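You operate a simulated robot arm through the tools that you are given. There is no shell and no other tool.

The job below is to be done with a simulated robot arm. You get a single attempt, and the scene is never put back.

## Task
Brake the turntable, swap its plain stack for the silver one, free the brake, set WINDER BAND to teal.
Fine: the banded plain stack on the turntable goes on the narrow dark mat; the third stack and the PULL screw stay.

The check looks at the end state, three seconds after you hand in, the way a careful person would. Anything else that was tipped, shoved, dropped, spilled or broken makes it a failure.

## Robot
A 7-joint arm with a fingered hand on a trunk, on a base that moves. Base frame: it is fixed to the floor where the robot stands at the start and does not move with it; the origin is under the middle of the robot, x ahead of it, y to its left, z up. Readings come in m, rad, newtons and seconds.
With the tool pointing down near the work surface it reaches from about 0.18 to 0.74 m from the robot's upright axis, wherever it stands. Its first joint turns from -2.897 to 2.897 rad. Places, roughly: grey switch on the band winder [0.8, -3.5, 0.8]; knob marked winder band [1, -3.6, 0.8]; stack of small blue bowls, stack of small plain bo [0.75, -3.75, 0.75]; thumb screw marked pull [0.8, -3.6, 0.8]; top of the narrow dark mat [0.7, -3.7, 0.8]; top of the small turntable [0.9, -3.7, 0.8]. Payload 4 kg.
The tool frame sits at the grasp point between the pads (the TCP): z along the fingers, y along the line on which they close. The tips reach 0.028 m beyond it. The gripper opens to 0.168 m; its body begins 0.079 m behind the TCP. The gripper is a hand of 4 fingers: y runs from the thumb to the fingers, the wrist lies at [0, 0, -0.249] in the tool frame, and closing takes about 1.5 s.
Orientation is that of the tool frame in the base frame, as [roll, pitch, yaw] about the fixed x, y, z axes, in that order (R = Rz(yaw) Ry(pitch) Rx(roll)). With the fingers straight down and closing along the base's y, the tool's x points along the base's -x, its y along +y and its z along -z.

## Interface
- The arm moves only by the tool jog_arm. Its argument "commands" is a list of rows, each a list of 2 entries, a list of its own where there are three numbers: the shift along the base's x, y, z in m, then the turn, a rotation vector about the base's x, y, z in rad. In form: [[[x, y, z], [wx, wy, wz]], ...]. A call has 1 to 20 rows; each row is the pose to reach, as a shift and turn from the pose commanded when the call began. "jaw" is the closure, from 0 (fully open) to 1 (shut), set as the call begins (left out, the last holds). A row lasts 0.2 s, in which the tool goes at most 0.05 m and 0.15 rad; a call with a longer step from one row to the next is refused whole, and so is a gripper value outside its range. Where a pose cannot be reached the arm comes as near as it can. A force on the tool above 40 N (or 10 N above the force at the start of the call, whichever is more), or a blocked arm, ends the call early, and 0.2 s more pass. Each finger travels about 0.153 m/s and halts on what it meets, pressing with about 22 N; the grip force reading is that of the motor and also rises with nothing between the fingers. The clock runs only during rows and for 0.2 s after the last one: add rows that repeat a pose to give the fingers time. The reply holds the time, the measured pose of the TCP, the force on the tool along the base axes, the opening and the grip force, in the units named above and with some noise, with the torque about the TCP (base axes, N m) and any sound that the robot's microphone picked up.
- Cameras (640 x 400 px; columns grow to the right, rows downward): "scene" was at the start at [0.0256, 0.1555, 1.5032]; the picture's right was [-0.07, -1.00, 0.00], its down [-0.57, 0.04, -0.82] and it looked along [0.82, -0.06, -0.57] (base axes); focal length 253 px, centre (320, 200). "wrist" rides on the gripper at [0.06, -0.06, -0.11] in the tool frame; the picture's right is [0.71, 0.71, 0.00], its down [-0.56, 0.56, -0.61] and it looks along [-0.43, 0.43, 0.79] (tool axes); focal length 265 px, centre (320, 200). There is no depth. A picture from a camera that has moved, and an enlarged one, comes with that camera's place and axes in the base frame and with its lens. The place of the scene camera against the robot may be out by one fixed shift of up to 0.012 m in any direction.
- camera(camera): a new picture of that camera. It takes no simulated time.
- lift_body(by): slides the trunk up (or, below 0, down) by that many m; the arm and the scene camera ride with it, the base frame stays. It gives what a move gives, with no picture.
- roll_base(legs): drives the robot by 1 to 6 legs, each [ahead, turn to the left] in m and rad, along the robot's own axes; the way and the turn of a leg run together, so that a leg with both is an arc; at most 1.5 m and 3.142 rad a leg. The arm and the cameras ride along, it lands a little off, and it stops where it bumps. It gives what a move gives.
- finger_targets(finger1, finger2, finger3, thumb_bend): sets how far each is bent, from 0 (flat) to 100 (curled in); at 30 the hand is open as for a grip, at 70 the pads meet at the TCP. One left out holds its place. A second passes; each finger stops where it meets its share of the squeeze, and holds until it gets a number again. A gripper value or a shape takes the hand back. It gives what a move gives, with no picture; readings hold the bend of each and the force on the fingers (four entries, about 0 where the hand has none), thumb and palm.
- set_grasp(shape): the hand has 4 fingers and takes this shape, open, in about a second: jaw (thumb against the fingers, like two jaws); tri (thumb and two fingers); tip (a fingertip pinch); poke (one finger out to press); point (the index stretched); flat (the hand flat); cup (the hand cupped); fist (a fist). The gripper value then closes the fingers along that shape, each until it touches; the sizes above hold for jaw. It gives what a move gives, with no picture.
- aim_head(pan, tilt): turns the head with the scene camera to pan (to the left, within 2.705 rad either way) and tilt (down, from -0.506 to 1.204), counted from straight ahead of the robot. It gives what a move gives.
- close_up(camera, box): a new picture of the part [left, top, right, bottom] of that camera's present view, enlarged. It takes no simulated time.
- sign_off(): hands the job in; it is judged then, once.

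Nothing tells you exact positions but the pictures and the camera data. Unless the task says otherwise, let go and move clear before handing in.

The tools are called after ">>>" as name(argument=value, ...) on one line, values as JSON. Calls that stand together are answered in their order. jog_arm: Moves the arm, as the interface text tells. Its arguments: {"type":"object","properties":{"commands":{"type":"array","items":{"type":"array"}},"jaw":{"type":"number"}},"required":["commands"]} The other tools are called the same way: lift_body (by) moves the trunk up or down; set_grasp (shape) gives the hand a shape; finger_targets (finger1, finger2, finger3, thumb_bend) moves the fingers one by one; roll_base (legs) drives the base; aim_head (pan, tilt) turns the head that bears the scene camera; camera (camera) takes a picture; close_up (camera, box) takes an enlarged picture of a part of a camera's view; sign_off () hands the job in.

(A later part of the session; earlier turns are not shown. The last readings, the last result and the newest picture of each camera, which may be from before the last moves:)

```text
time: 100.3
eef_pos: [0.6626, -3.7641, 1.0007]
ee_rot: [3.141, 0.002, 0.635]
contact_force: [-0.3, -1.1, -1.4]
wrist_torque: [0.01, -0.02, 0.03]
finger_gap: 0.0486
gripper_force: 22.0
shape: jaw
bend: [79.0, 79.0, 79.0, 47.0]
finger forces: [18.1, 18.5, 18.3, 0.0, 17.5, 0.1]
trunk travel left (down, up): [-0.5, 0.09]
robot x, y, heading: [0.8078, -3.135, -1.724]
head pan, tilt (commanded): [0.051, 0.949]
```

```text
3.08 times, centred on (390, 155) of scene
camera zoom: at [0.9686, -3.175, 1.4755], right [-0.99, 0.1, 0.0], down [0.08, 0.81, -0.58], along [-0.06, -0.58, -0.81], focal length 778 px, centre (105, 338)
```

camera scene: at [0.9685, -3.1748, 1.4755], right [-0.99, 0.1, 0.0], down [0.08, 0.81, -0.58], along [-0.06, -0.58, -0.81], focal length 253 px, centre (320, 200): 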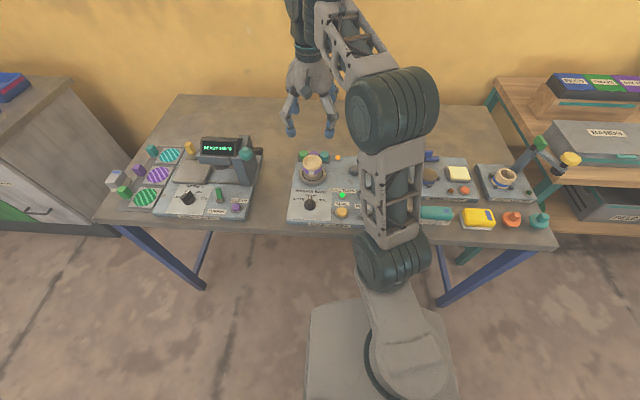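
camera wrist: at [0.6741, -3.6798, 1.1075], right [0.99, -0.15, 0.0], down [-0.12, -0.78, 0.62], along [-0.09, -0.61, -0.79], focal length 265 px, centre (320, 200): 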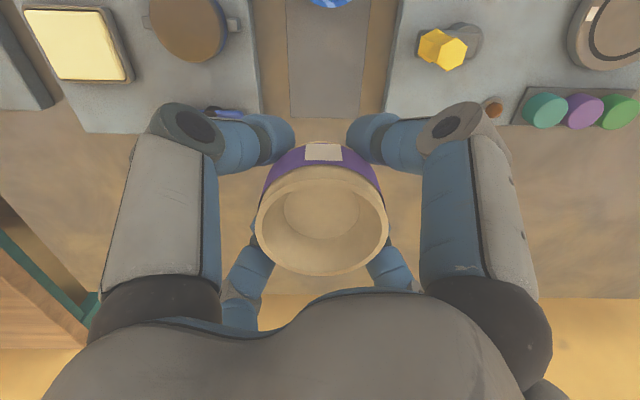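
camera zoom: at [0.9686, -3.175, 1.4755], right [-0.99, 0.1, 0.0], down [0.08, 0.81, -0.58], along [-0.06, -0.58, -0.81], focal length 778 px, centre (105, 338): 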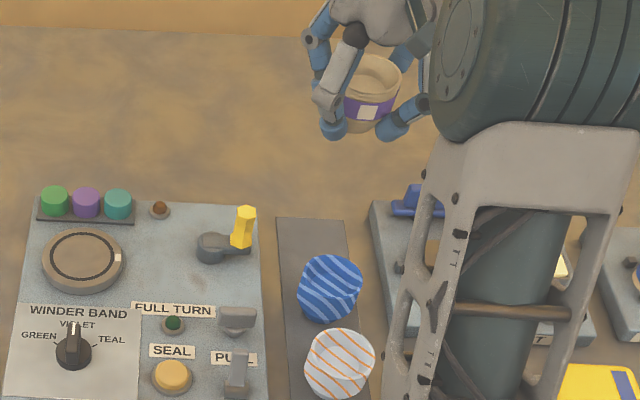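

The wrist view shows the mat's back edge centre at about (0.663, -3.796) and the crank handle near (0.757, -3.725). I choose the drop spot (0.659, -3.765) and turn the hand +7° so finger1 passes between handle and blue stack, then lower part way.

>>> jog_arm(commands=[[[-0.003, -0.001, 0], [0, 0, 0.06]], [[-0.003, -0.001, 0], [0, 0, 0.122]], [[-0.003, -0.001, -0.03], [0, 0, 0.122]], [[-0.003, -0.001, -0.06], [0, 0, 0.122]], [[-0.003, -0.001, -0.09], [0, 0, 0.122]], [[-0.003, -0.001, -0.09], [0, 0, 0.122]]])

>>> camera(camera="wrist")

>>> close_up(camera="scene", box=[320, 110, 440, 220])

```text
time: 101.7
eef_pos: [0.6627, -3.7653, 0.9084]
ee_rot: [-3.141, 0.003, 0.758]
contact_force: [-0.2, 0.1, -0.4]
wrist_torque: [-0.01, 0.01, -0.01]
finger_gap: 0.0484
gripper_force: 21.5
shape: jaw
bend: [79.0, 79.0, 79.0, 47.0]
finger forces: [18.3, 18.6, 18.2, 0.0, 17.5, 0.0]
trunk travel left (down, up): [-0.5, 0.09]
robot x, y, heading: [0.8086, -3.1377, -1.726]
head pan, tilt (commanded): [0.051, 0.949]
```

```text
taken
camera wrist: at [0.6629, -3.6803, 1.0167], right [1.0, -0.03, 0.0], down [-0.02, -0.79, 0.62], along [-0.02, -0.62, -0.79], focal length 265 px, centre (320, 200)
```

wrist: 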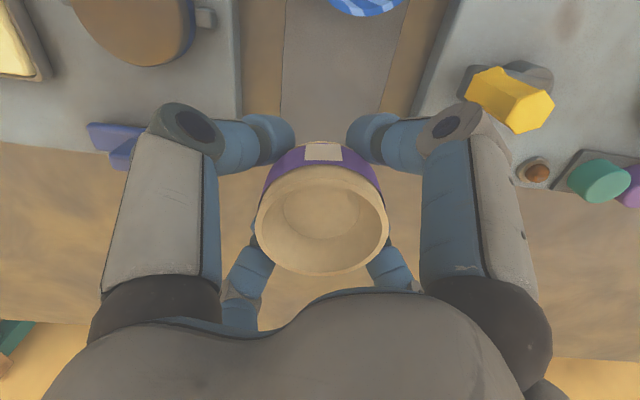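

```text
3.64 times, centred on (380, 165) of scene
camera zoom: at [0.9685, -3.1752, 1.4755], right [-0.99, 0.1, 0.0], down [0.08, 0.81, -0.58], along [-0.06, -0.58, -0.81], focal length 920 px, centre (102, 327)
```

zoom: 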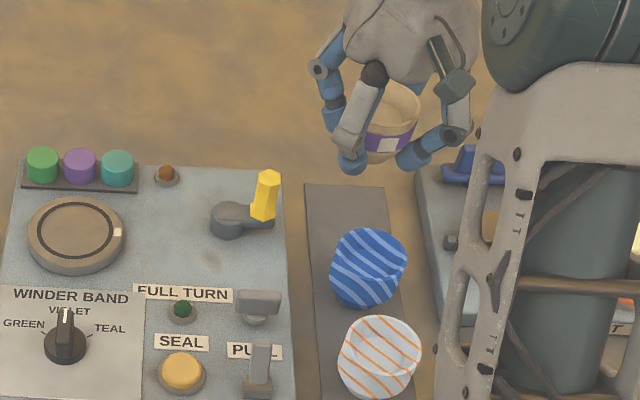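

Clearances look right: handle ~15 mm, blue stack ~12 mm from finger1. I continue lowering to just above the mat.

>>> jog_arm(commands=[[[-0.001, 0.0, -0.02], [0, 0, 0]], [[-0.001, 0.0, -0.04], [0, 0, 0]], [[-0.001, 0.0, -0.055], [0, 0, 0]], [[-0.001, 0.0, -0.066], [0, 0, 0]], [[-0.001, 0.0, -0.066], [0, 0, 0]]])

>>> close_up(camera="scene", box=[330, 120, 430, 220])

>>> camera(camera="wrist")

```text
time: 102.9
eef_pos: [0.6613, -3.7641, 0.8434]
ee_rot: [3.141, 0.002, 0.758]
contact_force: [-0.7, 0.4, -0.6]
wrist_torque: [0.02, 0.02, -0.04]
finger_gap: 0.0486
gripper_force: 21.7
shape: jaw
bend: [79.0, 79.0, 79.0, 47.0]
finger forces: [18.2, 18.5, 18.1, 0.0, 17.4, 0.1]
trunk travel left (down, up): [-0.5, 0.09]
robot x, y, heading: [0.8079, -3.136, -1.723]
head pan, tilt (commanded): [0.051, 0.949]
```

```text
4.00 times, centred on (380, 170) of scene
camera zoom: at [0.9685, -3.1751, 1.4755], right [-0.99, 0.1, 0.0], down [0.08, 0.81, -0.58], along [-0.06, -0.58, -0.81], focal length 1012 px, centre (80, 320)
```

zoom: 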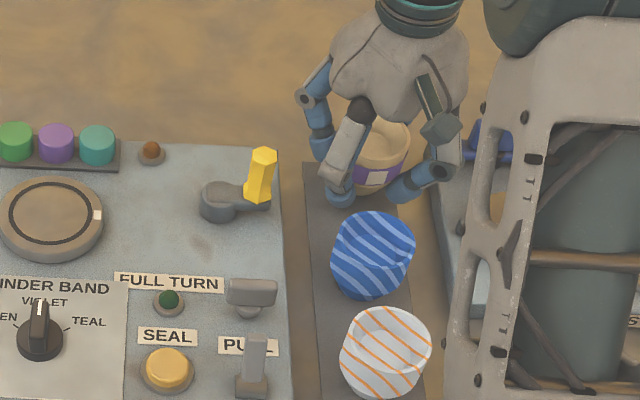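

```text
taken
camera wrist: at [0.6618, -3.6794, 0.9516], right [1.0, -0.03, 0.0], down [-0.02, -0.79, 0.62], along [-0.02, -0.62, -0.79], focal length 265 px, centre (320, 200)
```

wrist: 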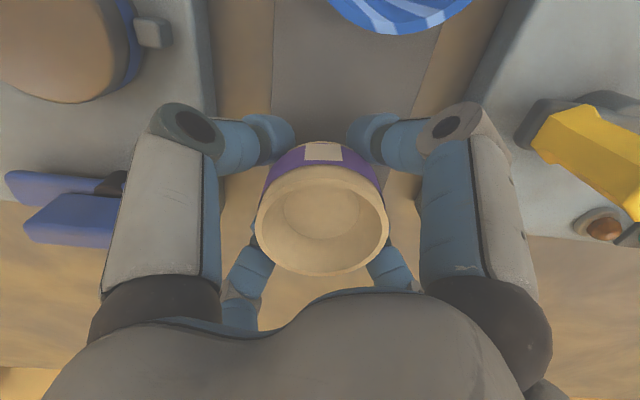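

About 1 cm above the mat now. I lower in small steps watching the force.

>>> jog_arm(commands=[[[0, 0, -0.003], [0, 0, 0]], [[0, 0, -0.006], [0, 0, 0]], [[0, 0, -0.006], [0, 0, 0]]])

>>> jog_arm(commands=[[[0, 0, -0.002], [0, 0, 0]], [[0, 0, -0.002], [0, 0, 0]]])

>>> jog_arm(commands=[[[0, 0, -0.002], [0, 0, 0]], [[0, 0, -0.002], [0, 0, 0]]])

```text
time: 103.7
eef_pos: [0.662, -3.7651, 0.8378]
ee_rot: [-3.141, 0.002, 0.76]
contact_force: [0.4, -0.5, -1.4]
wrist_torque: [0.0, 0.01, -0.03]
finger_gap: 0.0484
gripper_force: 22.5
shape: jaw
bend: [79.0, 79.0, 79.0, 47.0]
finger forces: [18.1, 18.6, 18.2, 0.0, 17.4, 0.0]
trunk travel left (down, up): [-0.5, 0.09]
robot x, y, heading: [0.809, -3.1367, -1.725]
head pan, tilt (commanded): [0.051, 0.949]
```

```text
time: 104.3
eef_pos: [0.661, -3.7651, 0.8368]
ee_rot: [-3.141, 0.003, 0.76]
contact_force: [1.1, 0.4, -2.0]
wrist_torque: [0.02, 0.0, -0.01]
finger_gap: 0.0485
gripper_force: 21.9
shape: jaw
bend: [79.0, 79.0, 79.0, 47.0]
finger forces: [18.2, 18.6, 18.0, 0.0, 17.4, 0.1]
trunk travel left (down, up): [-0.5, 0.09]
robot x, y, heading: [0.8062, -3.1384, -1.724]
head pan, tilt (commanded): [0.051, 0.949]
```

```text
time: 104.9
eef_pos: [0.6609, -3.7633, 0.8341]
ee_rot: [-3.141, 0.001, 0.759]
contact_force: [0.2, -0.2, -1.1]
wrist_torque: [0.01, -0.03, -0.01]
finger_gap: 0.0482
gripper_force: 21.7
shape: jaw
bend: [79.0, 79.0, 79.0, 47.0]
finger forces: [18.2, 18.7, 18.1, 0.1, 17.4, 0.0]
trunk travel left (down, up): [-0.5, 0.09]
robot x, y, heading: [0.8069, -3.1326, -1.725]
head pan, tilt (commanded): [0.051, 0.949]
```

No contact yet at z = 0.834; I keep lowering in 2 mm steps.

>>> jog_arm(commands=[[[0, 0, -0.002], [0, 0, 0]], [[0, 0, -0.002], [0, 0, 0]]])

>>> jog_arm(commands=[[[0, 0, -0.002], [0, 0, 0]], [[0, 0, -0.002], [0, 0, 0]]])

>>> close_up(camera="scene", box=[350, 130, 430, 210])

```text
time: 105.5
eef_pos: [0.6608, -3.7651, 0.8329]
ee_rot: [3.139, 0.002, 0.76]
contact_force: [-0.6, -3.2, 4.4]
wrist_torque: [0.04, 0.0, 0.0]
finger_gap: 0.0486
gripper_force: 21.6
shape: jaw
bend: [79.0, 79.0, 79.0, 47.0]
finger forces: [17.5, 18.9, 18.5, 0.0, 16.4, 0.0]
trunk travel left (down, up): [-0.5, 0.09]
robot x, y, heading: [0.8091, -3.1332, -1.721]
head pan, tilt (commanded): [0.051, 0.949]
```

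```text
time: 106.1
eef_pos: [0.6605, -3.7628, 0.8293]
ee_rot: [-3.138, 0.0, 0.759]
contact_force: [-0.3, -0.2, -1.2]
wrist_torque: [0.04, -0.01, -0.01]
finger_gap: 0.0362
gripper_force: 22.0
shape: jaw
bend: [83.0, 83.0, 83.0, 56.0]
finger forces: [0.9, 0.0, 0.3, 0.0, 0.2, 0.0]
trunk travel left (down, up): [-0.5, 0.09]
robot x, y, heading: [0.8079, -3.1363, -1.727]
head pan, tilt (commanded): [0.051, 0.949]
```

```text
5.00 times, centred on (390, 170) of scene
camera zoom: at [0.9686, -3.175, 1.4753], right [-0.99, 0.1, 0.0], down [0.08, 0.81, -0.58], along [-0.06, -0.58, -0.81], focal length 1264 px, centre (-30, 350)
```

zoom: 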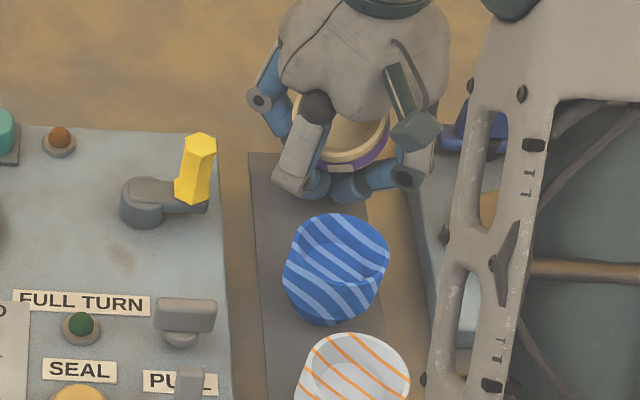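

The gap changed suddenly (0.0485 → 0.036) and the finger forces vanished; I look at once with the wrist camera.

>>> camera(camera="wrist")

>>> close_up(camera="scene", box=[370, 140, 420, 190])

```text
taken
camera wrist: at [0.6615, -3.678, 0.9372], right [1.0, -0.03, 0.0], down [-0.02, -0.79, 0.61], along [-0.02, -0.61, -0.79], focal length 265 px, centre (320, 200)
```

wrist: 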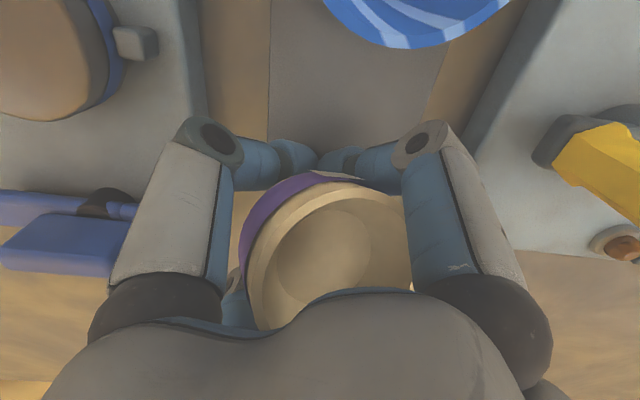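

```text
8.00 times, centred on (395, 165) of scene
camera zoom: at [0.9686, -3.175, 1.4753], right [-0.99, 0.1, 0.0], down [0.08, 0.81, -0.58], along [-0.06, -0.58, -0.81], focal length 2023 px, centre (-280, 480)
```

zoom: 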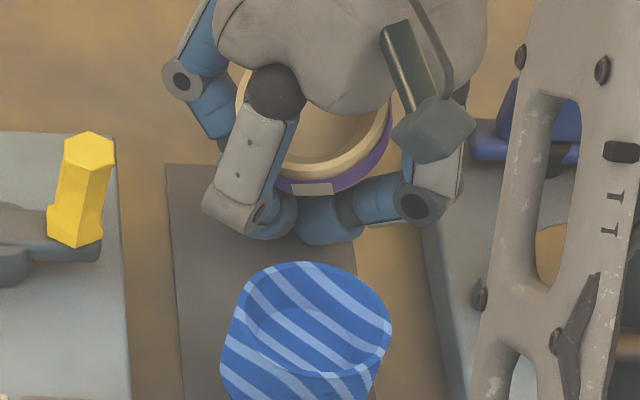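

The stack was squeezed up out of the taper and now rests tilted on the closed fingertips inside the hand, a couple of cm above the mat. I zoom to judge its pose before opening very slowly so it slides down, caged by the fingers.

>>> close_up(camera="wrist", box=[210, 120, 450, 320])

>>> aim_head(pan=0.25, tilt=0.95)

>>> camera(camera="scene")

```text
2.00 times, centred on (330, 220) of wrist
camera zoom: at [0.6615, -3.678, 0.9372], right [1.0, -0.03, 0.0], down [-0.02, -0.79, 0.61], along [-0.02, -0.61, -0.79], focal length 531 px, centre (300, 160)
```

zoom: 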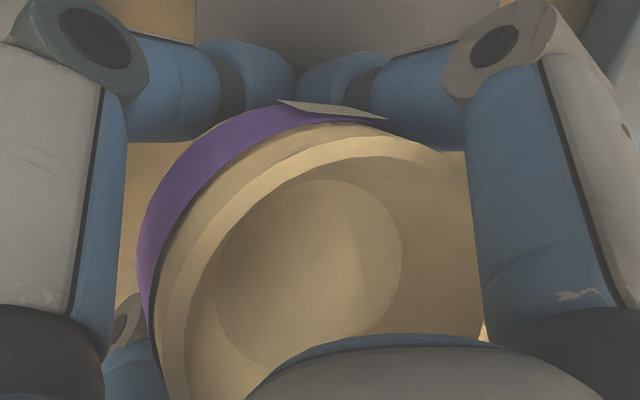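

```text
time: 106.8
eef_pos: [0.6602, -3.763, 0.8294]
ee_rot: [3.14, 0.001, 0.76]
contact_force: [-0.3, -0.3, -1.0]
wrist_torque: [-0.04, 0.0, 0.01]
finger_gap: 0.0359
gripper_force: 22.4
shape: jaw
bend: [83.0, 83.0, 83.0, 56.0]
finger forces: [0.8, 0.0, 0.4, 0.1, 0.2, 0.0]
trunk travel left (down, up): [-0.5, 0.09]
robot x, y, heading: [0.8071, -3.1348, -1.728]
head pan, tilt (commanded): [0.25, 0.949]
```

```text
taken
camera scene: at [0.9829, -3.1751, 1.4755], right [-1.0, -0.1, 0.0], down [-0.08, 0.81, -0.58], along [0.06, -0.58, -0.81], focal length 253 px, centre (320, 200)
```

scene: 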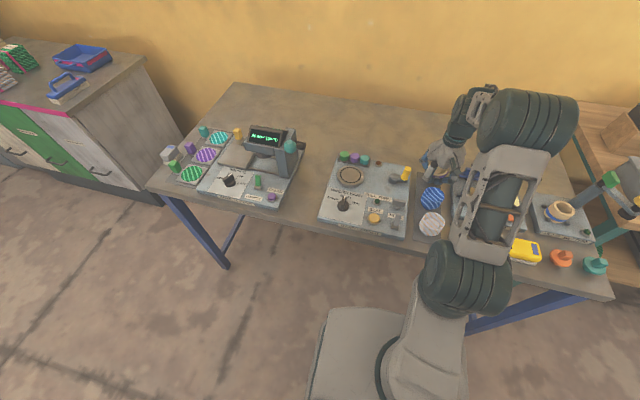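

The head view from the side does not show more. I start opening in small steps, watching each.

>>> jog_arm(commands=[[[0, 0, 0], [0, 0, 0]], [[0, 0, 0], [0, 0, 0]]], jaw=0.695)

>>> camera(camera="wrist")

```text
time: 107.5
eef_pos: [0.6605, -3.7649, 0.8317]
ee_rot: [3.14, 0.006, 0.758]
contact_force: [0.2, -0.7, 11.5]
wrist_torque: [0.04, 0.01, -0.01]
finger_gap: 0.0504
gripper_force: 0.1
shape: jaw
bend: [79.0, 79.0, 79.0, 46.0]
finger forces: [3.7, 2.3, 3.8, 0.0, 4.2, 0.1]
trunk travel left (down, up): [-0.5, 0.09]
robot x, y, heading: [0.8085, -3.1321, -1.725]
head pan, tilt (commanded): [0.25, 0.949]
```

```text
taken
camera wrist: at [0.6616, -3.6783, 0.9394], right [1.0, -0.03, 0.0], down [-0.02, -0.79, 0.62], along [-0.02, -0.62, -0.79], focal length 265 px, centre (320, 200)
```

wrist: 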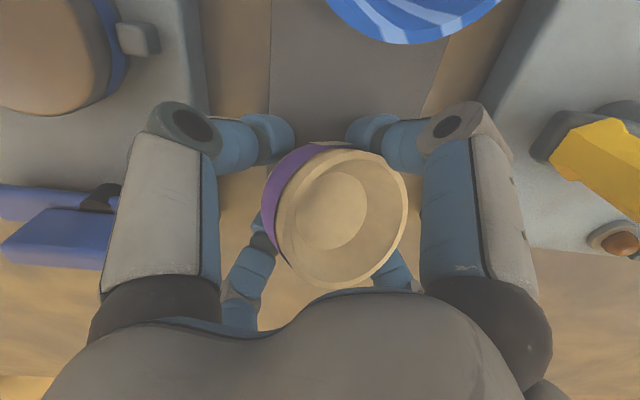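

The stack slid down and now touches the mat, still leaning a little. I open further in small steps.

>>> jog_arm(commands=[[[0, 0, 0.002], [0, 0, 0]], [[0, 0, 0.002], [0, 0, 0]]], jaw=0.66)

>>> camera(camera="wrist")

```text
time: 108.0
eef_pos: [0.661, -3.763, 0.8311]
ee_rot: [3.141, 0.003, 0.759]
contact_force: [-0.8, -0.6, 3.4]
wrist_torque: [0.02, 0.03, -0.03]
finger_gap: 0.0565
gripper_force: 0.1
shape: jaw
bend: [79.0, 79.0, 79.0, 44.0]
finger forces: [1.1, 0.9, 0.9, 0.0, 1.4, 0.1]
trunk travel left (down, up): [-0.5, 0.09]
robot x, y, heading: [0.8084, -3.137, -1.722]
head pan, tilt (commanded): [0.25, 0.949]
```

```text
taken
camera wrist: at [0.662, -3.6774, 0.9401], right [1.0, -0.03, 0.0], down [-0.02, -0.79, 0.62], along [-0.02, -0.61, -0.79], focal length 265 px, centre (320, 200)
```

wrist: 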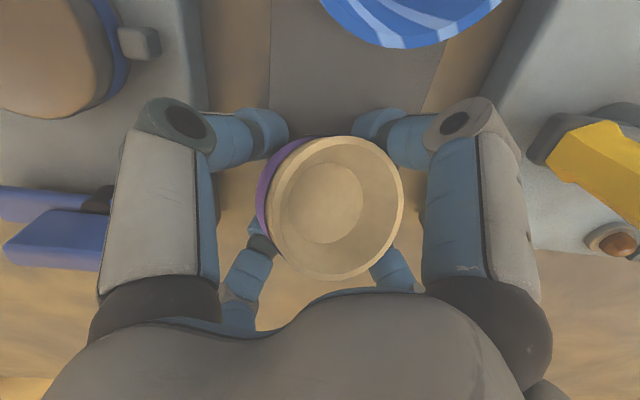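

It is settling; I open a bit more.

>>> jog_arm(commands=[[[0, 0, 0.0], [0, 0, 0]], [[0, 0, 0.0], [0, 0, 0]]], jaw=0.62)

>>> camera(camera="wrist")

>>> jog_arm(commands=[[[0, 0, 0.0], [0, 0, 0]], [[0, 0, 0.0], [0, 0, 0]]], jaw=0.58)

>>> camera(camera="wrist")

```text
time: 108.7
eef_pos: [0.6605, -3.7624, 0.8322]
ee_rot: [-3.142, 0.001, 0.757]
contact_force: [0.0, 1.4, 3.1]
wrist_torque: [0.02, 0.0, -0.01]
finger_gap: 0.0628
gripper_force: 0.1
shape: jaw
bend: [79.0, 79.0, 79.0, 41.0]
finger forces: [1.2, 0.8, 0.6, 0.1, 1.3, 0.1]
trunk travel left (down, up): [-0.5, 0.09]
robot x, y, heading: [0.8088, -3.1367, -1.72]
head pan, tilt (commanded): [0.25, 0.949]
```

```text
taken
camera wrist: at [0.662, -3.6773, 0.9402], right [1.0, -0.03, 0.0], down [-0.02, -0.79, 0.62], along [-0.02, -0.61, -0.79], focal length 265 px, centre (320, 200)
```

wrist: 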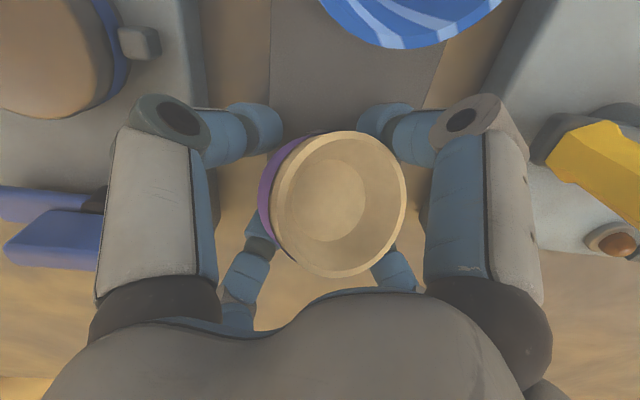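

```text
time: 109.2
eef_pos: [0.6607, -3.7633, 0.8318]
ee_rot: [3.14, 0.002, 0.757]
contact_force: [0.2, 0.2, 2.8]
wrist_torque: [-0.01, -0.05, 0.01]
finger_gap: 0.0697
gripper_force: 0.1
shape: jaw
bend: [80.0, 79.0, 79.0, 38.0]
finger forces: [1.4, 0.9, 0.1, 0.1, 0.1, 0.0]
trunk travel left (down, up): [-0.5, 0.09]
robot x, y, heading: [0.812, -3.1365, -1.726]
head pan, tilt (commanded): [0.25, 0.949]
```

```text
taken
camera wrist: at [0.6619, -3.6775, 0.9401], right [1.0, -0.03, 0.0], down [-0.02, -0.79, 0.62], along [-0.02, -0.62, -0.79], focal length 265 px, centre (320, 200)
```

wrist: 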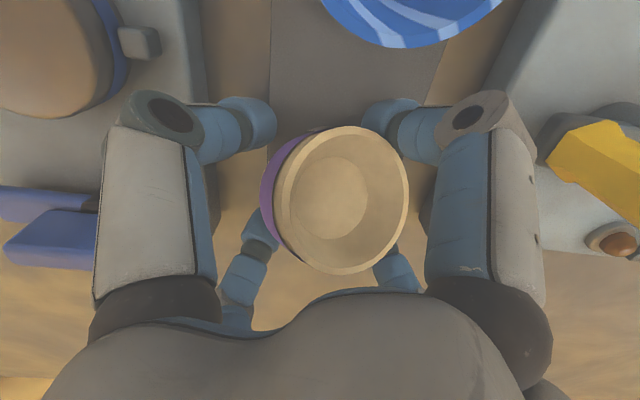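

The stack leans against finger1 (towards front-left) and is not upright. I look closely from both cameras before doing anything else.

>>> close_up(camera="wrist", box=[240, 110, 440, 300])

>>> close_up(camera="scene", box=[410, 140, 480, 200])

```text
2.11 times, centred on (340, 205) of wrist
camera zoom: at [0.6619, -3.6775, 0.9401], right [1.0, -0.03, 0.0], down [-0.02, -0.79, 0.62], along [-0.02, -0.62, -0.79], focal length 559 px, centre (278, 190)
```

zoom: 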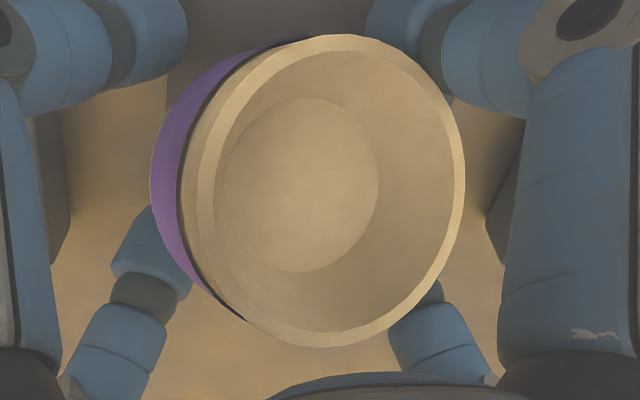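

```text
6.67 times, centred on (445, 170) of scene
camera zoom: at [0.983, -3.1748, 1.4755], right [-1.0, -0.1, 0.0], down [-0.08, 0.81, -0.58], along [0.06, -0.58, -0.81], focal length 1686 px, centre (-513, 400)
```

zoom: 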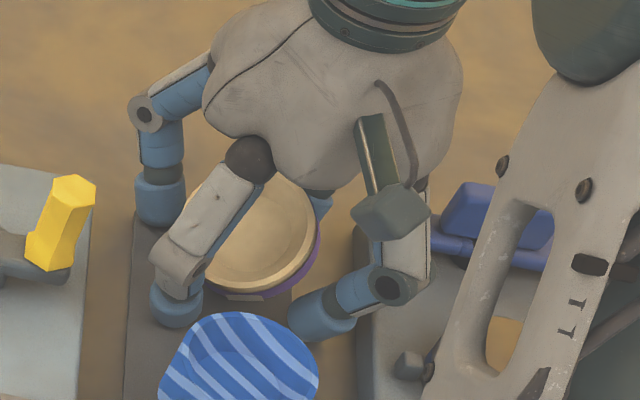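

The stack leans ~45° towards finger1, pivoting on its base edge. I right it by moving finger1 along the arc (back and up) in small steps, checking with the camera.

>>> jog_arm(commands=[[[-0.0012, -0.0016, 0.0022], [0, 0, 0]], [[-0.0024, -0.0032, 0.0045], [0, 0, 0]], [[-0.004, -0.0055, 0.0075], [0, 0, 0]], [[-0.004, -0.0055, 0.0075], [0, 0, 0]]])

>>> close_up(camera="wrist", box=[240, 110, 440, 300])

>>> close_up(camera="scene", box=[410, 140, 480, 200])

```text
time: 110.2
eef_pos: [0.6562, -3.7687, 0.8397]
ee_rot: [-3.141, 0.001, 0.759]
contact_force: [0.0, 0.3, -1.1]
wrist_torque: [-0.02, 0.02, 0.0]
finger_gap: 0.0704
gripper_force: 0.0
shape: jaw
bend: [79.0, 79.0, 38.0, 38.0]
finger forces: [0.1, 0.0, 0.3, 0.1, 0.0, 0.1]
trunk travel left (down, up): [-0.5, 0.09]
robot x, y, heading: [0.8062, -3.1388, -1.728]
head pan, tilt (commanded): [0.25, 0.949]
```

```text
2.11 times, centred on (340, 205) of wrist
camera zoom: at [0.6567, -3.6832, 0.9473], right [1.0, -0.03, 0.0], down [-0.02, -0.79, 0.62], along [-0.02, -0.62, -0.79], focal length 559 px, centre (278, 190)
```

zoom: 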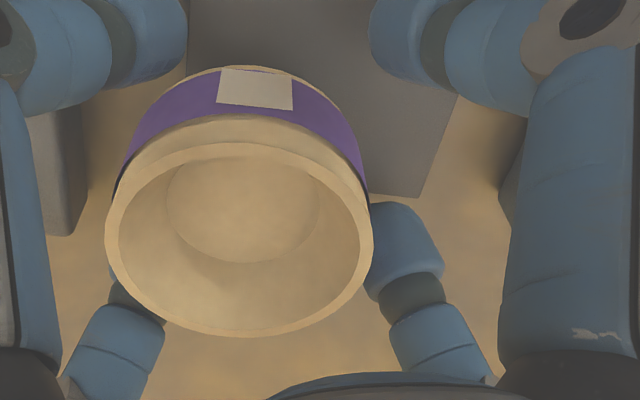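

```text
6.67 times, centred on (445, 170) of scene
camera zoom: at [0.983, -3.175, 1.4755], right [-1.0, -0.1, 0.0], down [-0.08, 0.81, -0.58], along [0.06, -0.58, -0.81], focal length 1686 px, centre (-513, 400)
```

zoom: 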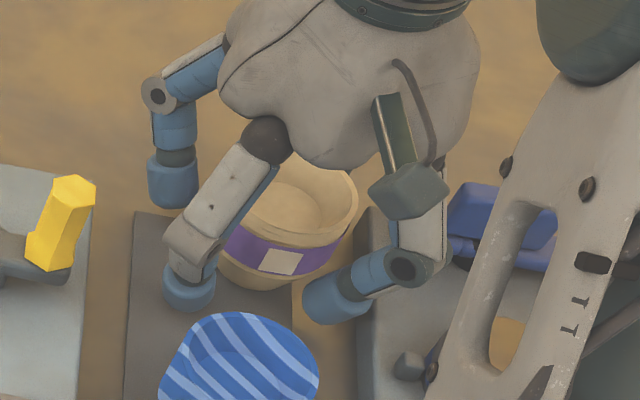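

The stack stands upright again, at about (0.646, -3.770), near the mat's right edge. I open a little, centre the hand on it and raise to grip at the vertical band zone so it cannot be squeezed upwards.

>>> jog_arm(commands=[[[0, 0, 0.0], [0, 0, 0]], [[-0.004, 0.0, 0.004], [0, 0, 0]], [[-0.0105, -0.001, 0.0125], [0, 0, 0]], [[-0.0105, -0.001, 0.0125], [0, 0, 0]], [[-0.0105, -0.001, 0.0125], [0, 0, 0]]], jaw=0.52)

>>> close_up(camera="wrist", box=[210, 80, 450, 300])

>>> close_up(camera="scene", box=[410, 140, 480, 200])

```text
time: 111.5
eef_pos: [0.6465, -3.7719, 0.8505]
ee_rot: [-3.14, 0.001, 0.761]
contact_force: [-0.1, -0.5, -0.2]
wrist_torque: [0.06, -0.02, 0.0]
finger_gap: 0.0802
gripper_force: 0.0
shape: jaw
bend: [35.0, 35.0, 35.0, 35.0]
finger forces: [0.1, 0.1, 0.1, 0.1, 0.1, 0.0]
trunk travel left (down, up): [-0.5, 0.09]
robot x, y, heading: [0.8089, -3.1385, -1.726]
head pan, tilt (commanded): [0.25, 0.949]
```

```text
1.82 times, centred on (330, 190) of wrist
camera zoom: at [0.6467, -3.6851, 0.9592], right [1.0, -0.03, 0.0], down [-0.02, -0.79, 0.62], along [-0.02, -0.62, -0.79], focal length 483 px, centre (302, 218)
```

zoom: 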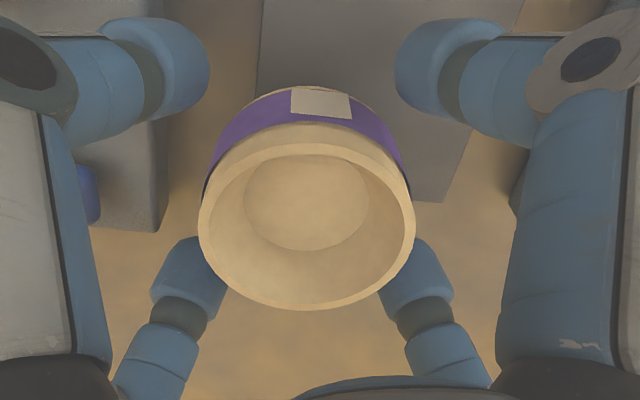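

```text
6.67 times, centred on (445, 170) of scene
camera zoom: at [0.983, -3.175, 1.4755], right [-1.0, -0.1, 0.0], down [-0.08, 0.81, -0.58], along [0.06, -0.58, -0.81], focal length 1686 px, centre (-513, 400)
```

zoom: 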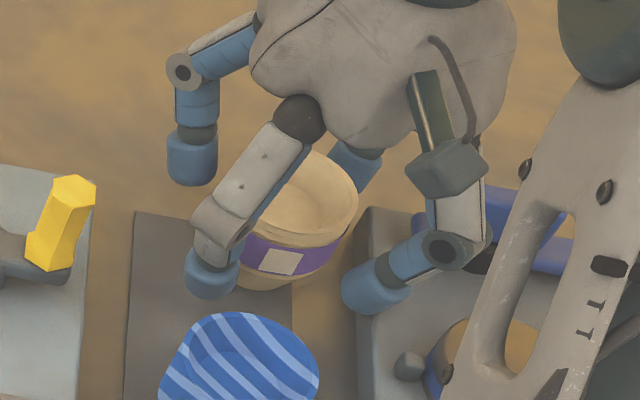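

Centred within 3 mm. I correct that and close gently at band height.

>>> jog_arm(commands=[[[-0.0008, 0.0025, 0.0015], [0, 0, 0]], [[-0.0008, 0.0025, 0.0015], [0, 0, 0]]])

>>> jog_arm(commands=[[[0, 0, 0], [0, 0, 0]], [[0, 0, 0], [0, 0, 0]], [[0, 0, 0], [0, 0, 0]], [[0, 0, 0], [0, 0, 0]]], jaw=0.64)

>>> close_up(camera="wrist", box=[210, 80, 450, 300])

```text
time: 112.0
eef_pos: [0.6449, -3.7689, 0.852]
ee_rot: [3.141, 0.002, 0.76]
contact_force: [-0.4, -0.2, 0.6]
wrist_torque: [-0.01, 0.03, -0.02]
finger_gap: 0.0801
gripper_force: 0.0
shape: jaw
bend: [35.0, 35.0, 35.0, 35.0]
finger forces: [0.0, 0.1, 0.1, 0.1, 0.1, 0.0]
trunk travel left (down, up): [-0.5, 0.09]
robot x, y, heading: [0.8093, -3.1287, -1.725]
head pan, tilt (commanded): [0.25, 0.949]
```

```text
time: 113.0
eef_pos: [0.6459, -3.7687, 0.8518]
ee_rot: [-3.141, 0.001, 0.759]
contact_force: [-0.2, -1.1, 0.5]
wrist_torque: [0.02, 0.01, -0.01]
finger_gap: 0.061
gripper_force: 0.0
shape: jaw
bend: [79.0, 79.0, 79.0, 42.0]
finger forces: [0.0, 0.2, 0.1, 0.0, 0.0, 0.0]
trunk travel left (down, up): [-0.5, 0.09]
robot x, y, heading: [0.8087, -3.1372, -1.722]
head pan, tilt (commanded): [0.25, 0.949]
```

```text
1.82 times, centred on (330, 190) of wrist
camera zoom: at [0.6459, -3.6825, 0.9605], right [1.0, -0.03, 0.0], down [-0.02, -0.79, 0.62], along [-0.02, -0.62, -0.79], focal length 483 px, centre (302, 218)
```

zoom: 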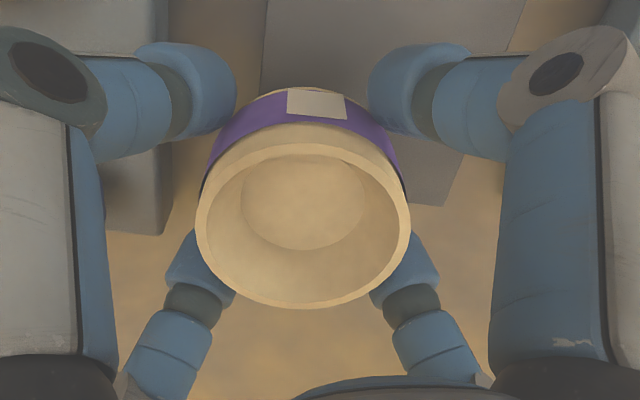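

Not yet gripping at gap 0.061; I close a bit more.

>>> jog_arm(commands=[[[0, 0, 0], [0, 0, 0]], [[0, 0, 0], [0, 0, 0]], [[0, 0, 0], [0, 0, 0]]], jaw=0.67)

>>> close_up(camera="wrist", box=[210, 80, 450, 300])

```text
time: 113.8
eef_pos: [0.6455, -3.7685, 0.8526]
ee_rot: [3.141, 0.003, 0.76]
contact_force: [0.0, 0.9, 0.0]
wrist_torque: [-0.01, -0.03, -0.05]
finger_gap: 0.0566
gripper_force: 0.1
shape: jaw
bend: [79.0, 79.0, 79.0, 43.0]
finger forces: [0.0, 1.0, 0.5, 0.0, 0.5, 0.0]
trunk travel left (down, up): [-0.5, 0.09]
robot x, y, heading: [0.8104, -3.1349, -1.726]
head pan, tilt (commanded): [0.25, 0.949]
```

```text
1.82 times, centred on (330, 190) of wrist
camera zoom: at [0.6459, -3.6825, 0.9605], right [1.0, -0.03, 0.0], down [-0.02, -0.79, 0.62], along [-0.02, -0.62, -0.79], focal length 483 px, centre (302, 218)
```

zoom: 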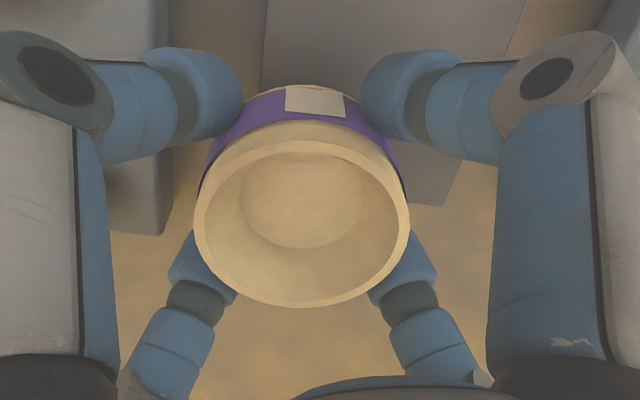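

Light contact on the fingers now; slightly more closure for a firm but modest grip.

>>> jog_arm(commands=[[[0, 0, 0], [0, 0, 0]], [[0, 0, 0], [0, 0, 0]], [[0, 0, 0], [0, 0, 0]]], jaw=0.69)

>>> close_up(camera="wrist", box=[210, 80, 450, 300])

```text
time: 114.7
eef_pos: [0.6452, -3.768, 0.8525]
ee_rot: [-3.141, 0.002, 0.76]
contact_force: [-0.1, 1.3, -1.1]
wrist_torque: [0.0, -0.03, 0.04]
finger_gap: 0.0525
gripper_force: 22.4
shape: jaw
bend: [79.0, 79.0, 79.0, 45.0]
finger forces: [19.9, 19.9, 20.1, 0.0, 19.1, 0.0]
trunk travel left (down, up): [-0.5, 0.09]
robot x, y, heading: [0.8103, -3.1319, -1.726]
head pan, tilt (commanded): [0.25, 0.949]
```

```text
1.82 times, centred on (330, 190) of wrist
camera zoom: at [0.6459, -3.6825, 0.9604], right [1.0, -0.03, 0.0], down [-0.02, -0.79, 0.62], along [-0.02, -0.61, -0.79], focal length 483 px, centre (302, 218)
```

zoom: 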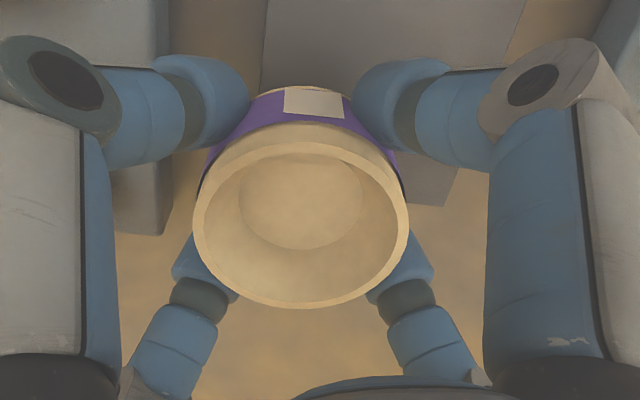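

Firm grip without the stack moving. I lift 6 mm, shift it to the mat's middle line, and lower to 1 mm above the mat.

>>> jog_arm(commands=[[[0, 0, 0.004], [0, 0, 0]], [[0, 0, 0.008], [0, 0, 0]], [[0.006, 0.001, 0.008], [0, 0, 0]], [[0.012, 0.002, 0.008], [0, 0, 0]], [[0.017, 0.0025, 0.008], [0, 0, 0]], [[0.017, 0.0025, 0.008], [0, 0, 0]]])

>>> close_up(camera="wrist", box=[210, 80, 450, 300])

>>> close_up(camera="scene", box=[410, 140, 480, 200])

```text
time: 116.0
eef_pos: [0.6631, -3.7648, 0.8602]
ee_rot: [-3.141, 0.001, 0.759]
contact_force: [-0.4, 0.8, -1.4]
wrist_torque: [0.0, 0.04, -0.02]
finger_gap: 0.0522
gripper_force: 22.0
shape: jaw
bend: [79.0, 79.0, 79.0, 45.0]
finger forces: [19.9, 19.9, 20.1, 0.0, 19.1, 0.0]
trunk travel left (down, up): [-0.5, 0.09]
robot x, y, heading: [0.8089, -3.1344, -1.72]
head pan, tilt (commanded): [0.25, 0.949]
```

```text
1.82 times, centred on (330, 190) of wrist
camera zoom: at [0.6641, -3.6796, 0.9696], right [1.0, -0.03, 0.0], down [-0.02, -0.79, 0.61], along [-0.02, -0.61, -0.79], focal length 483 px, centre (302, 218)
```

zoom: 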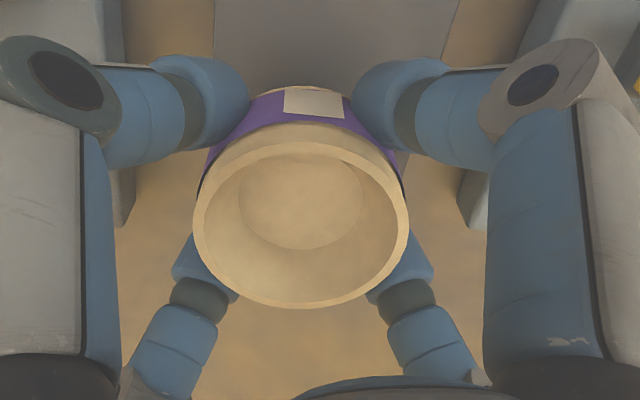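

```text
6.67 times, centred on (445, 170) of scene
camera zoom: at [0.983, -3.1751, 1.4755], right [-1.0, -0.1, 0.0], down [-0.08, 0.81, -0.58], along [0.06, -0.58, -0.81], focal length 1686 px, centre (-513, 400)
```

zoom: 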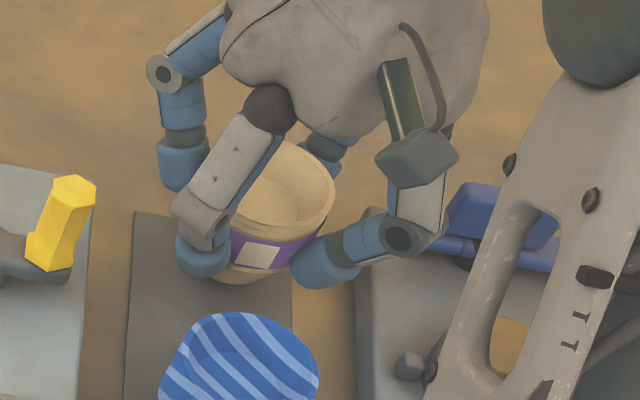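

The stack is now over the mat's middle. I lower 6.5 mm (about 1 mm above touching) and open in small steps.

>>> jog_arm(commands=[[[0, 0, -0.003], [0, 0, 0]], [[0, 0, -0.0065], [0, 0, 0]], [[0, 0, -0.0065], [0, 0, 0]]])

>>> jog_arm(commands=[[[0, 0, 0], [0, 0, 0]], [[0, 0, 0], [0, 0, 0]]], jaw=0.665)

>>> close_up(camera="wrist", box=[210, 80, 450, 300])

```text
time: 116.8
eef_pos: [0.6625, -3.7656, 0.8554]
ee_rot: [-3.14, 0.002, 0.759]
contact_force: [-0.7, 0.8, -1.5]
wrist_torque: [-0.02, 0.01, 0.02]
finger_gap: 0.0524
gripper_force: 22.4
shape: jaw
bend: [79.0, 79.0, 79.0, 45.0]
finger forces: [19.9, 19.8, 20.2, 0.1, 19.1, 0.1]
trunk travel left (down, up): [-0.5, 0.09]
robot x, y, heading: [0.8103, -3.1347, -1.729]
head pan, tilt (commanded): [0.25, 0.949]
```

```text
time: 117.5
eef_pos: [0.6618, -3.7648, 0.855]
ee_rot: [-3.141, 0.001, 0.76]
contact_force: [0.1, -0.1, -0.9]
wrist_torque: [-0.01, 0.0, -0.02]
finger_gap: 0.0563
gripper_force: 0.1
shape: jaw
bend: [79.0, 79.0, 79.0, 43.0]
finger forces: [0.0, 0.5, 0.3, 0.0, 0.5, 0.1]
trunk travel left (down, up): [-0.5, 0.09]
robot x, y, heading: [0.8078, -3.1362, -1.726]
head pan, tilt (commanded): [0.25, 0.949]
```

```text
1.82 times, centred on (330, 190) of wrist
camera zoom: at [0.6629, -3.679, 0.9636], right [1.0, -0.03, 0.0], down [-0.02, -0.79, 0.62], along [-0.02, -0.62, -0.79], focal length 483 px, centre (302, 218)
```

zoom: 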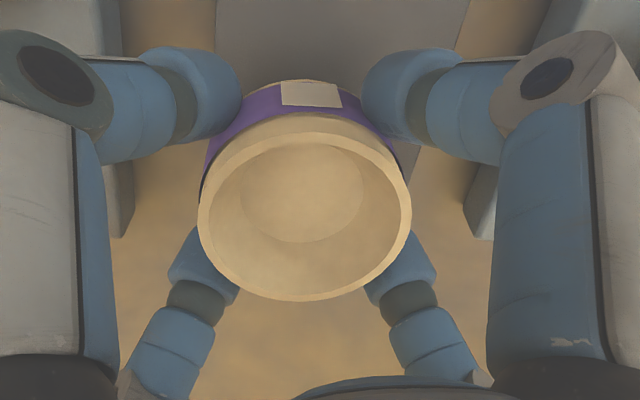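

It settled upright. I open further and check again.

>>> jog_arm(commands=[[[0, 0, 0], [0, 0, 0]], [[0, 0, 0], [0, 0, 0]]], jaw=0.62)

>>> jog_arm(commands=[[[0, 0, 0], [0, 0, 0]], [[0, 0, 0], [0, 0, 0]]], jaw=0.53)

>>> close_up(camera="wrist", box=[210, 80, 450, 300])

>>> close_up(camera="scene", box=[410, 140, 480, 200])

```text
time: 118.0
eef_pos: [0.6625, -3.7638, 0.8553]
ee_rot: [3.14, 0.002, 0.759]
contact_force: [1.4, -1.1, 1.0]
wrist_torque: [-0.03, -0.02, 0.02]
finger_gap: 0.0633
gripper_force: 0.0
shape: jaw
bend: [79.0, 79.0, 79.0, 41.0]
finger forces: [0.0, 0.0, 0.0, 0.1, 0.1, 0.0]
trunk travel left (down, up): [-0.5, 0.09]
robot x, y, heading: [0.8074, -3.1355, -1.726]
head pan, tilt (commanded): [0.25, 0.949]
```

```text
time: 118.7
eef_pos: [0.6615, -3.7635, 0.8558]
ee_rot: [-3.141, 0.0, 0.757]
contact_force: [0.5, 0.0, 0.4]
wrist_torque: [-0.01, -0.01, -0.04]
finger_gap: 0.0788
gripper_force: 0.1
shape: jaw
bend: [36.0, 36.0, 36.0, 36.0]
finger forces: [0.0, 0.1, 0.0, 0.1, 0.1, 0.0]
trunk travel left (down, up): [-0.5, 0.09]
robot x, y, heading: [0.8104, -3.1349, -1.725]
head pan, tilt (commanded): [0.25, 0.949]
```

```text
1.82 times, centred on (330, 190) of wrist
camera zoom: at [0.663, -3.6789, 0.9636], right [1.0, -0.03, 0.0], down [-0.02, -0.79, 0.62], along [-0.02, -0.62, -0.79], focal length 483 px, centre (302, 218)
```

zoom: 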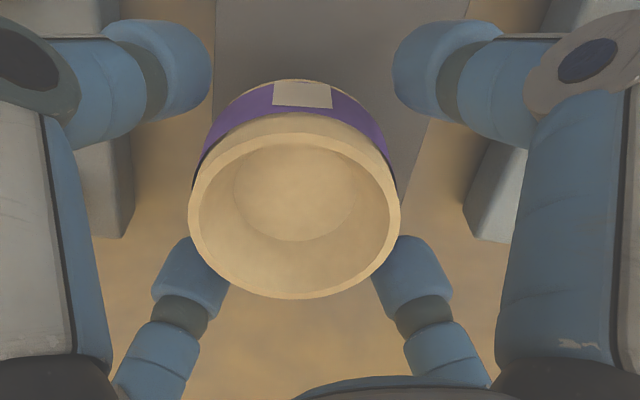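

```text
6.67 times, centred on (445, 170) of scene
camera zoom: at [0.983, -3.175, 1.4755], right [-1.0, -0.1, 0.0], down [-0.08, 0.81, -0.58], along [0.06, -0.58, -0.81], focal length 1686 px, centre (-513, 400)
```

zoom: 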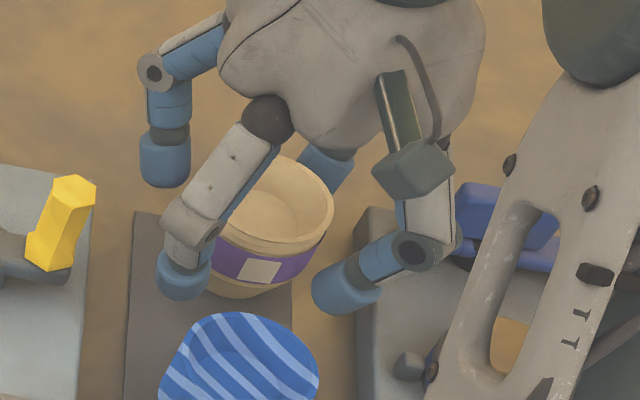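

Released and upright on the mat. I rise straight up.

>>> jog_arm(commands=[[[0, 0, 0.02], [0, 0, 0]], [[0, 0, 0.045], [0, 0, 0]], [[0, 0, 0.08], [0, 0, 0]], [[0, 0, 0.12], [0, 0, 0]], [[0, 0, 0.15], [0, 0, 0]], [[0, 0, 0.15], [0, 0, 0]]])

>>> camera(camera="wrist")

>>> aim_head(pan=0.05, tilt=0.95)

>>> close_up(camera="scene", box=[320, 110, 440, 230])

```text
time: 120.0
eef_pos: [0.6613, -3.7662, 1.0042]
ee_rot: [-3.142, 0.002, 0.759]
contact_force: [-0.2, -0.1, 0.1]
wrist_torque: [0.04, 0.01, -0.02]
finger_gap: 0.0786
gripper_force: 0.0
shape: jaw
bend: [36.0, 36.0, 36.0, 36.0]
finger forces: [0.0, 0.0, 0.1, 0.0, 0.0, 0.1]
trunk travel left (down, up): [-0.5, 0.09]
robot x, y, heading: [0.8084, -3.1362, -1.726]
head pan, tilt (commanded): [0.25, 0.949]
```

```text
taken
camera wrist: at [0.6615, -3.6812, 1.1135], right [1.0, -0.03, 0.0], down [-0.02, -0.79, 0.62], along [-0.02, -0.62, -0.79], focal length 265 px, centre (320, 200)
```

wrist: 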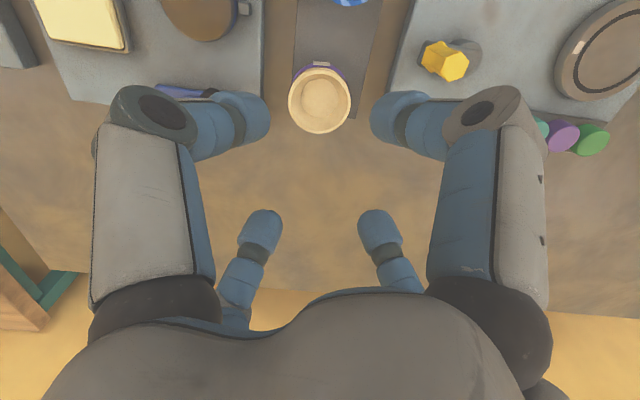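

```text
time: 120.8
eef_pos: [0.6609, -3.767, 1.0045]
ee_rot: [3.141, 0.003, 0.76]
contact_force: [-0.6, 0.7, 0.0]
wrist_torque: [0.01, 0.0, -0.03]
finger_gap: 0.0783
gripper_force: 0.1
shape: jaw
bend: [36.0, 36.0, 36.0, 36.0]
finger forces: [0.0, 0.0, 0.0, 0.1, 0.0, 0.0]
trunk travel left (down, up): [-0.5, 0.09]
robot x, y, heading: [0.8103, -3.1341, -1.727]
head pan, tilt (commanded): [0.051, 0.949]
```

```text
3.33 times, centred on (380, 170) of scene
camera zoom: at [0.9686, -3.1749, 1.4755], right [-0.99, 0.1, 0.0], down [0.08, 0.81, -0.58], along [-0.06, -0.58, -0.81], focal length 843 px, centre (120, 300)
```

zoom: 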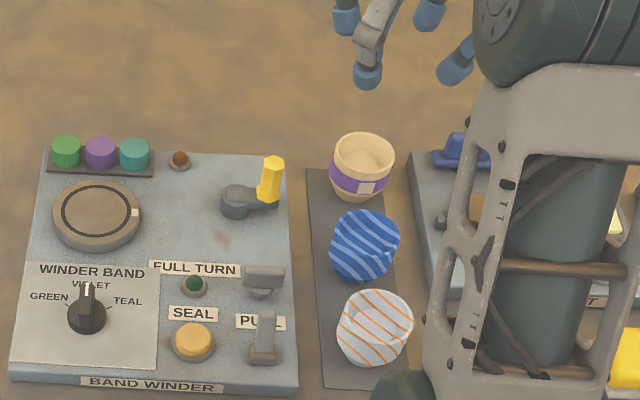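

The plain banded stack stands on the back of the mat, blue untouched, turntable unmoved. Next I hover over the silver stack at the mat's front (about (0.696, -3.56)).

>>> jog_arm(commands=[[[0.007, 0.04, 0], [0, 0, -0.03]], [[0.014, 0.08, 0], [0, 0, -0.06]], [[0.021, 0.12, 0], [0, 0, -0.09]], [[0.028, 0.16, 0], [0, 0, -0.122]], [[0.035, 0.202, 0], [0, 0, -0.122]], [[0.035, 0.202, 0], [0, 0, -0.122]]], jaw=0.4)

>>> camera(camera="wrist")

>>> close_up(camera="wrist", box=[220, 0, 420, 180])

>>> camera(camera="scene")

```text
time: 122.2
eef_pos: [0.6944, -3.5666, 1.0046]
ee_rot: [-3.141, 0.001, 0.637]
contact_force: [0.0, 0.7, 0.5]
wrist_torque: [-0.01, 0.0, 0.03]
finger_gap: 0.1003
gripper_force: 0.0
shape: jaw
bend: [30.0, 30.0, 30.0, 30.0]
finger forces: [0.1, 0.0, 0.0, 0.0, 0.0, 0.0]
trunk travel left (down, up): [-0.5, 0.09]
robot x, y, heading: [0.8126, -3.1357, -1.727]
head pan, tilt (commanded): [0.051, 0.949]
```

```text
taken
camera wrist: at [0.7068, -3.4818, 1.1131], right [0.99, -0.15, 0.0], down [-0.12, -0.78, 0.62], along [-0.09, -0.61, -0.79], focal length 265 px, centre (320, 200)
```

wrist: 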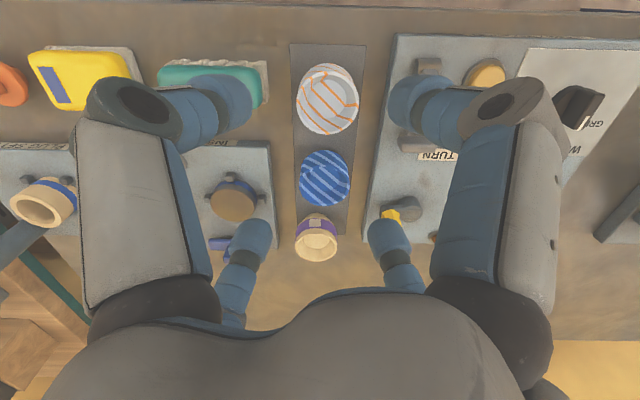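

```text
2.22 times, centred on (320, 90) of wrist
camera zoom: at [0.7068, -3.4818, 1.1131], right [0.99, -0.15, 0.0], down [-0.12, -0.78, 0.62], along [-0.09, -0.61, -0.79], focal length 590 px, centre (320, 444)
```

zoom: 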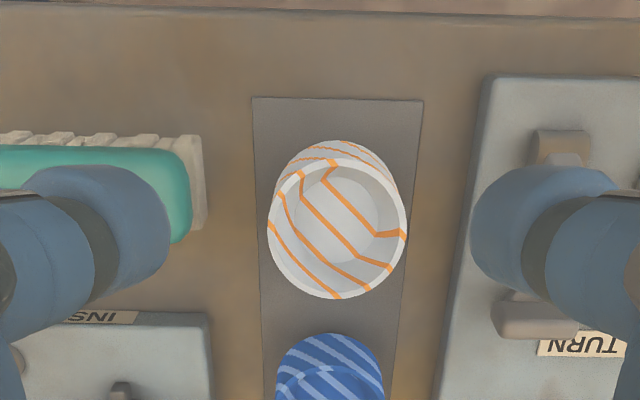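

```text
taken
camera scene: at [0.9685, -3.1746, 1.4755], right [-0.99, 0.1, 0.0], down [0.08, 0.81, -0.58], along [-0.06, -0.58, -0.81], focal length 253 px, centre (320, 200)
```

scene: 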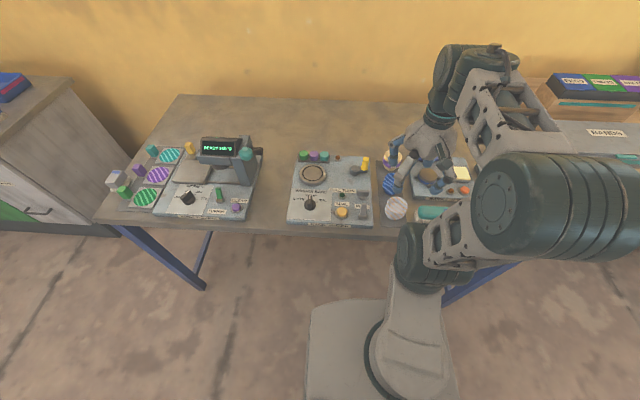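

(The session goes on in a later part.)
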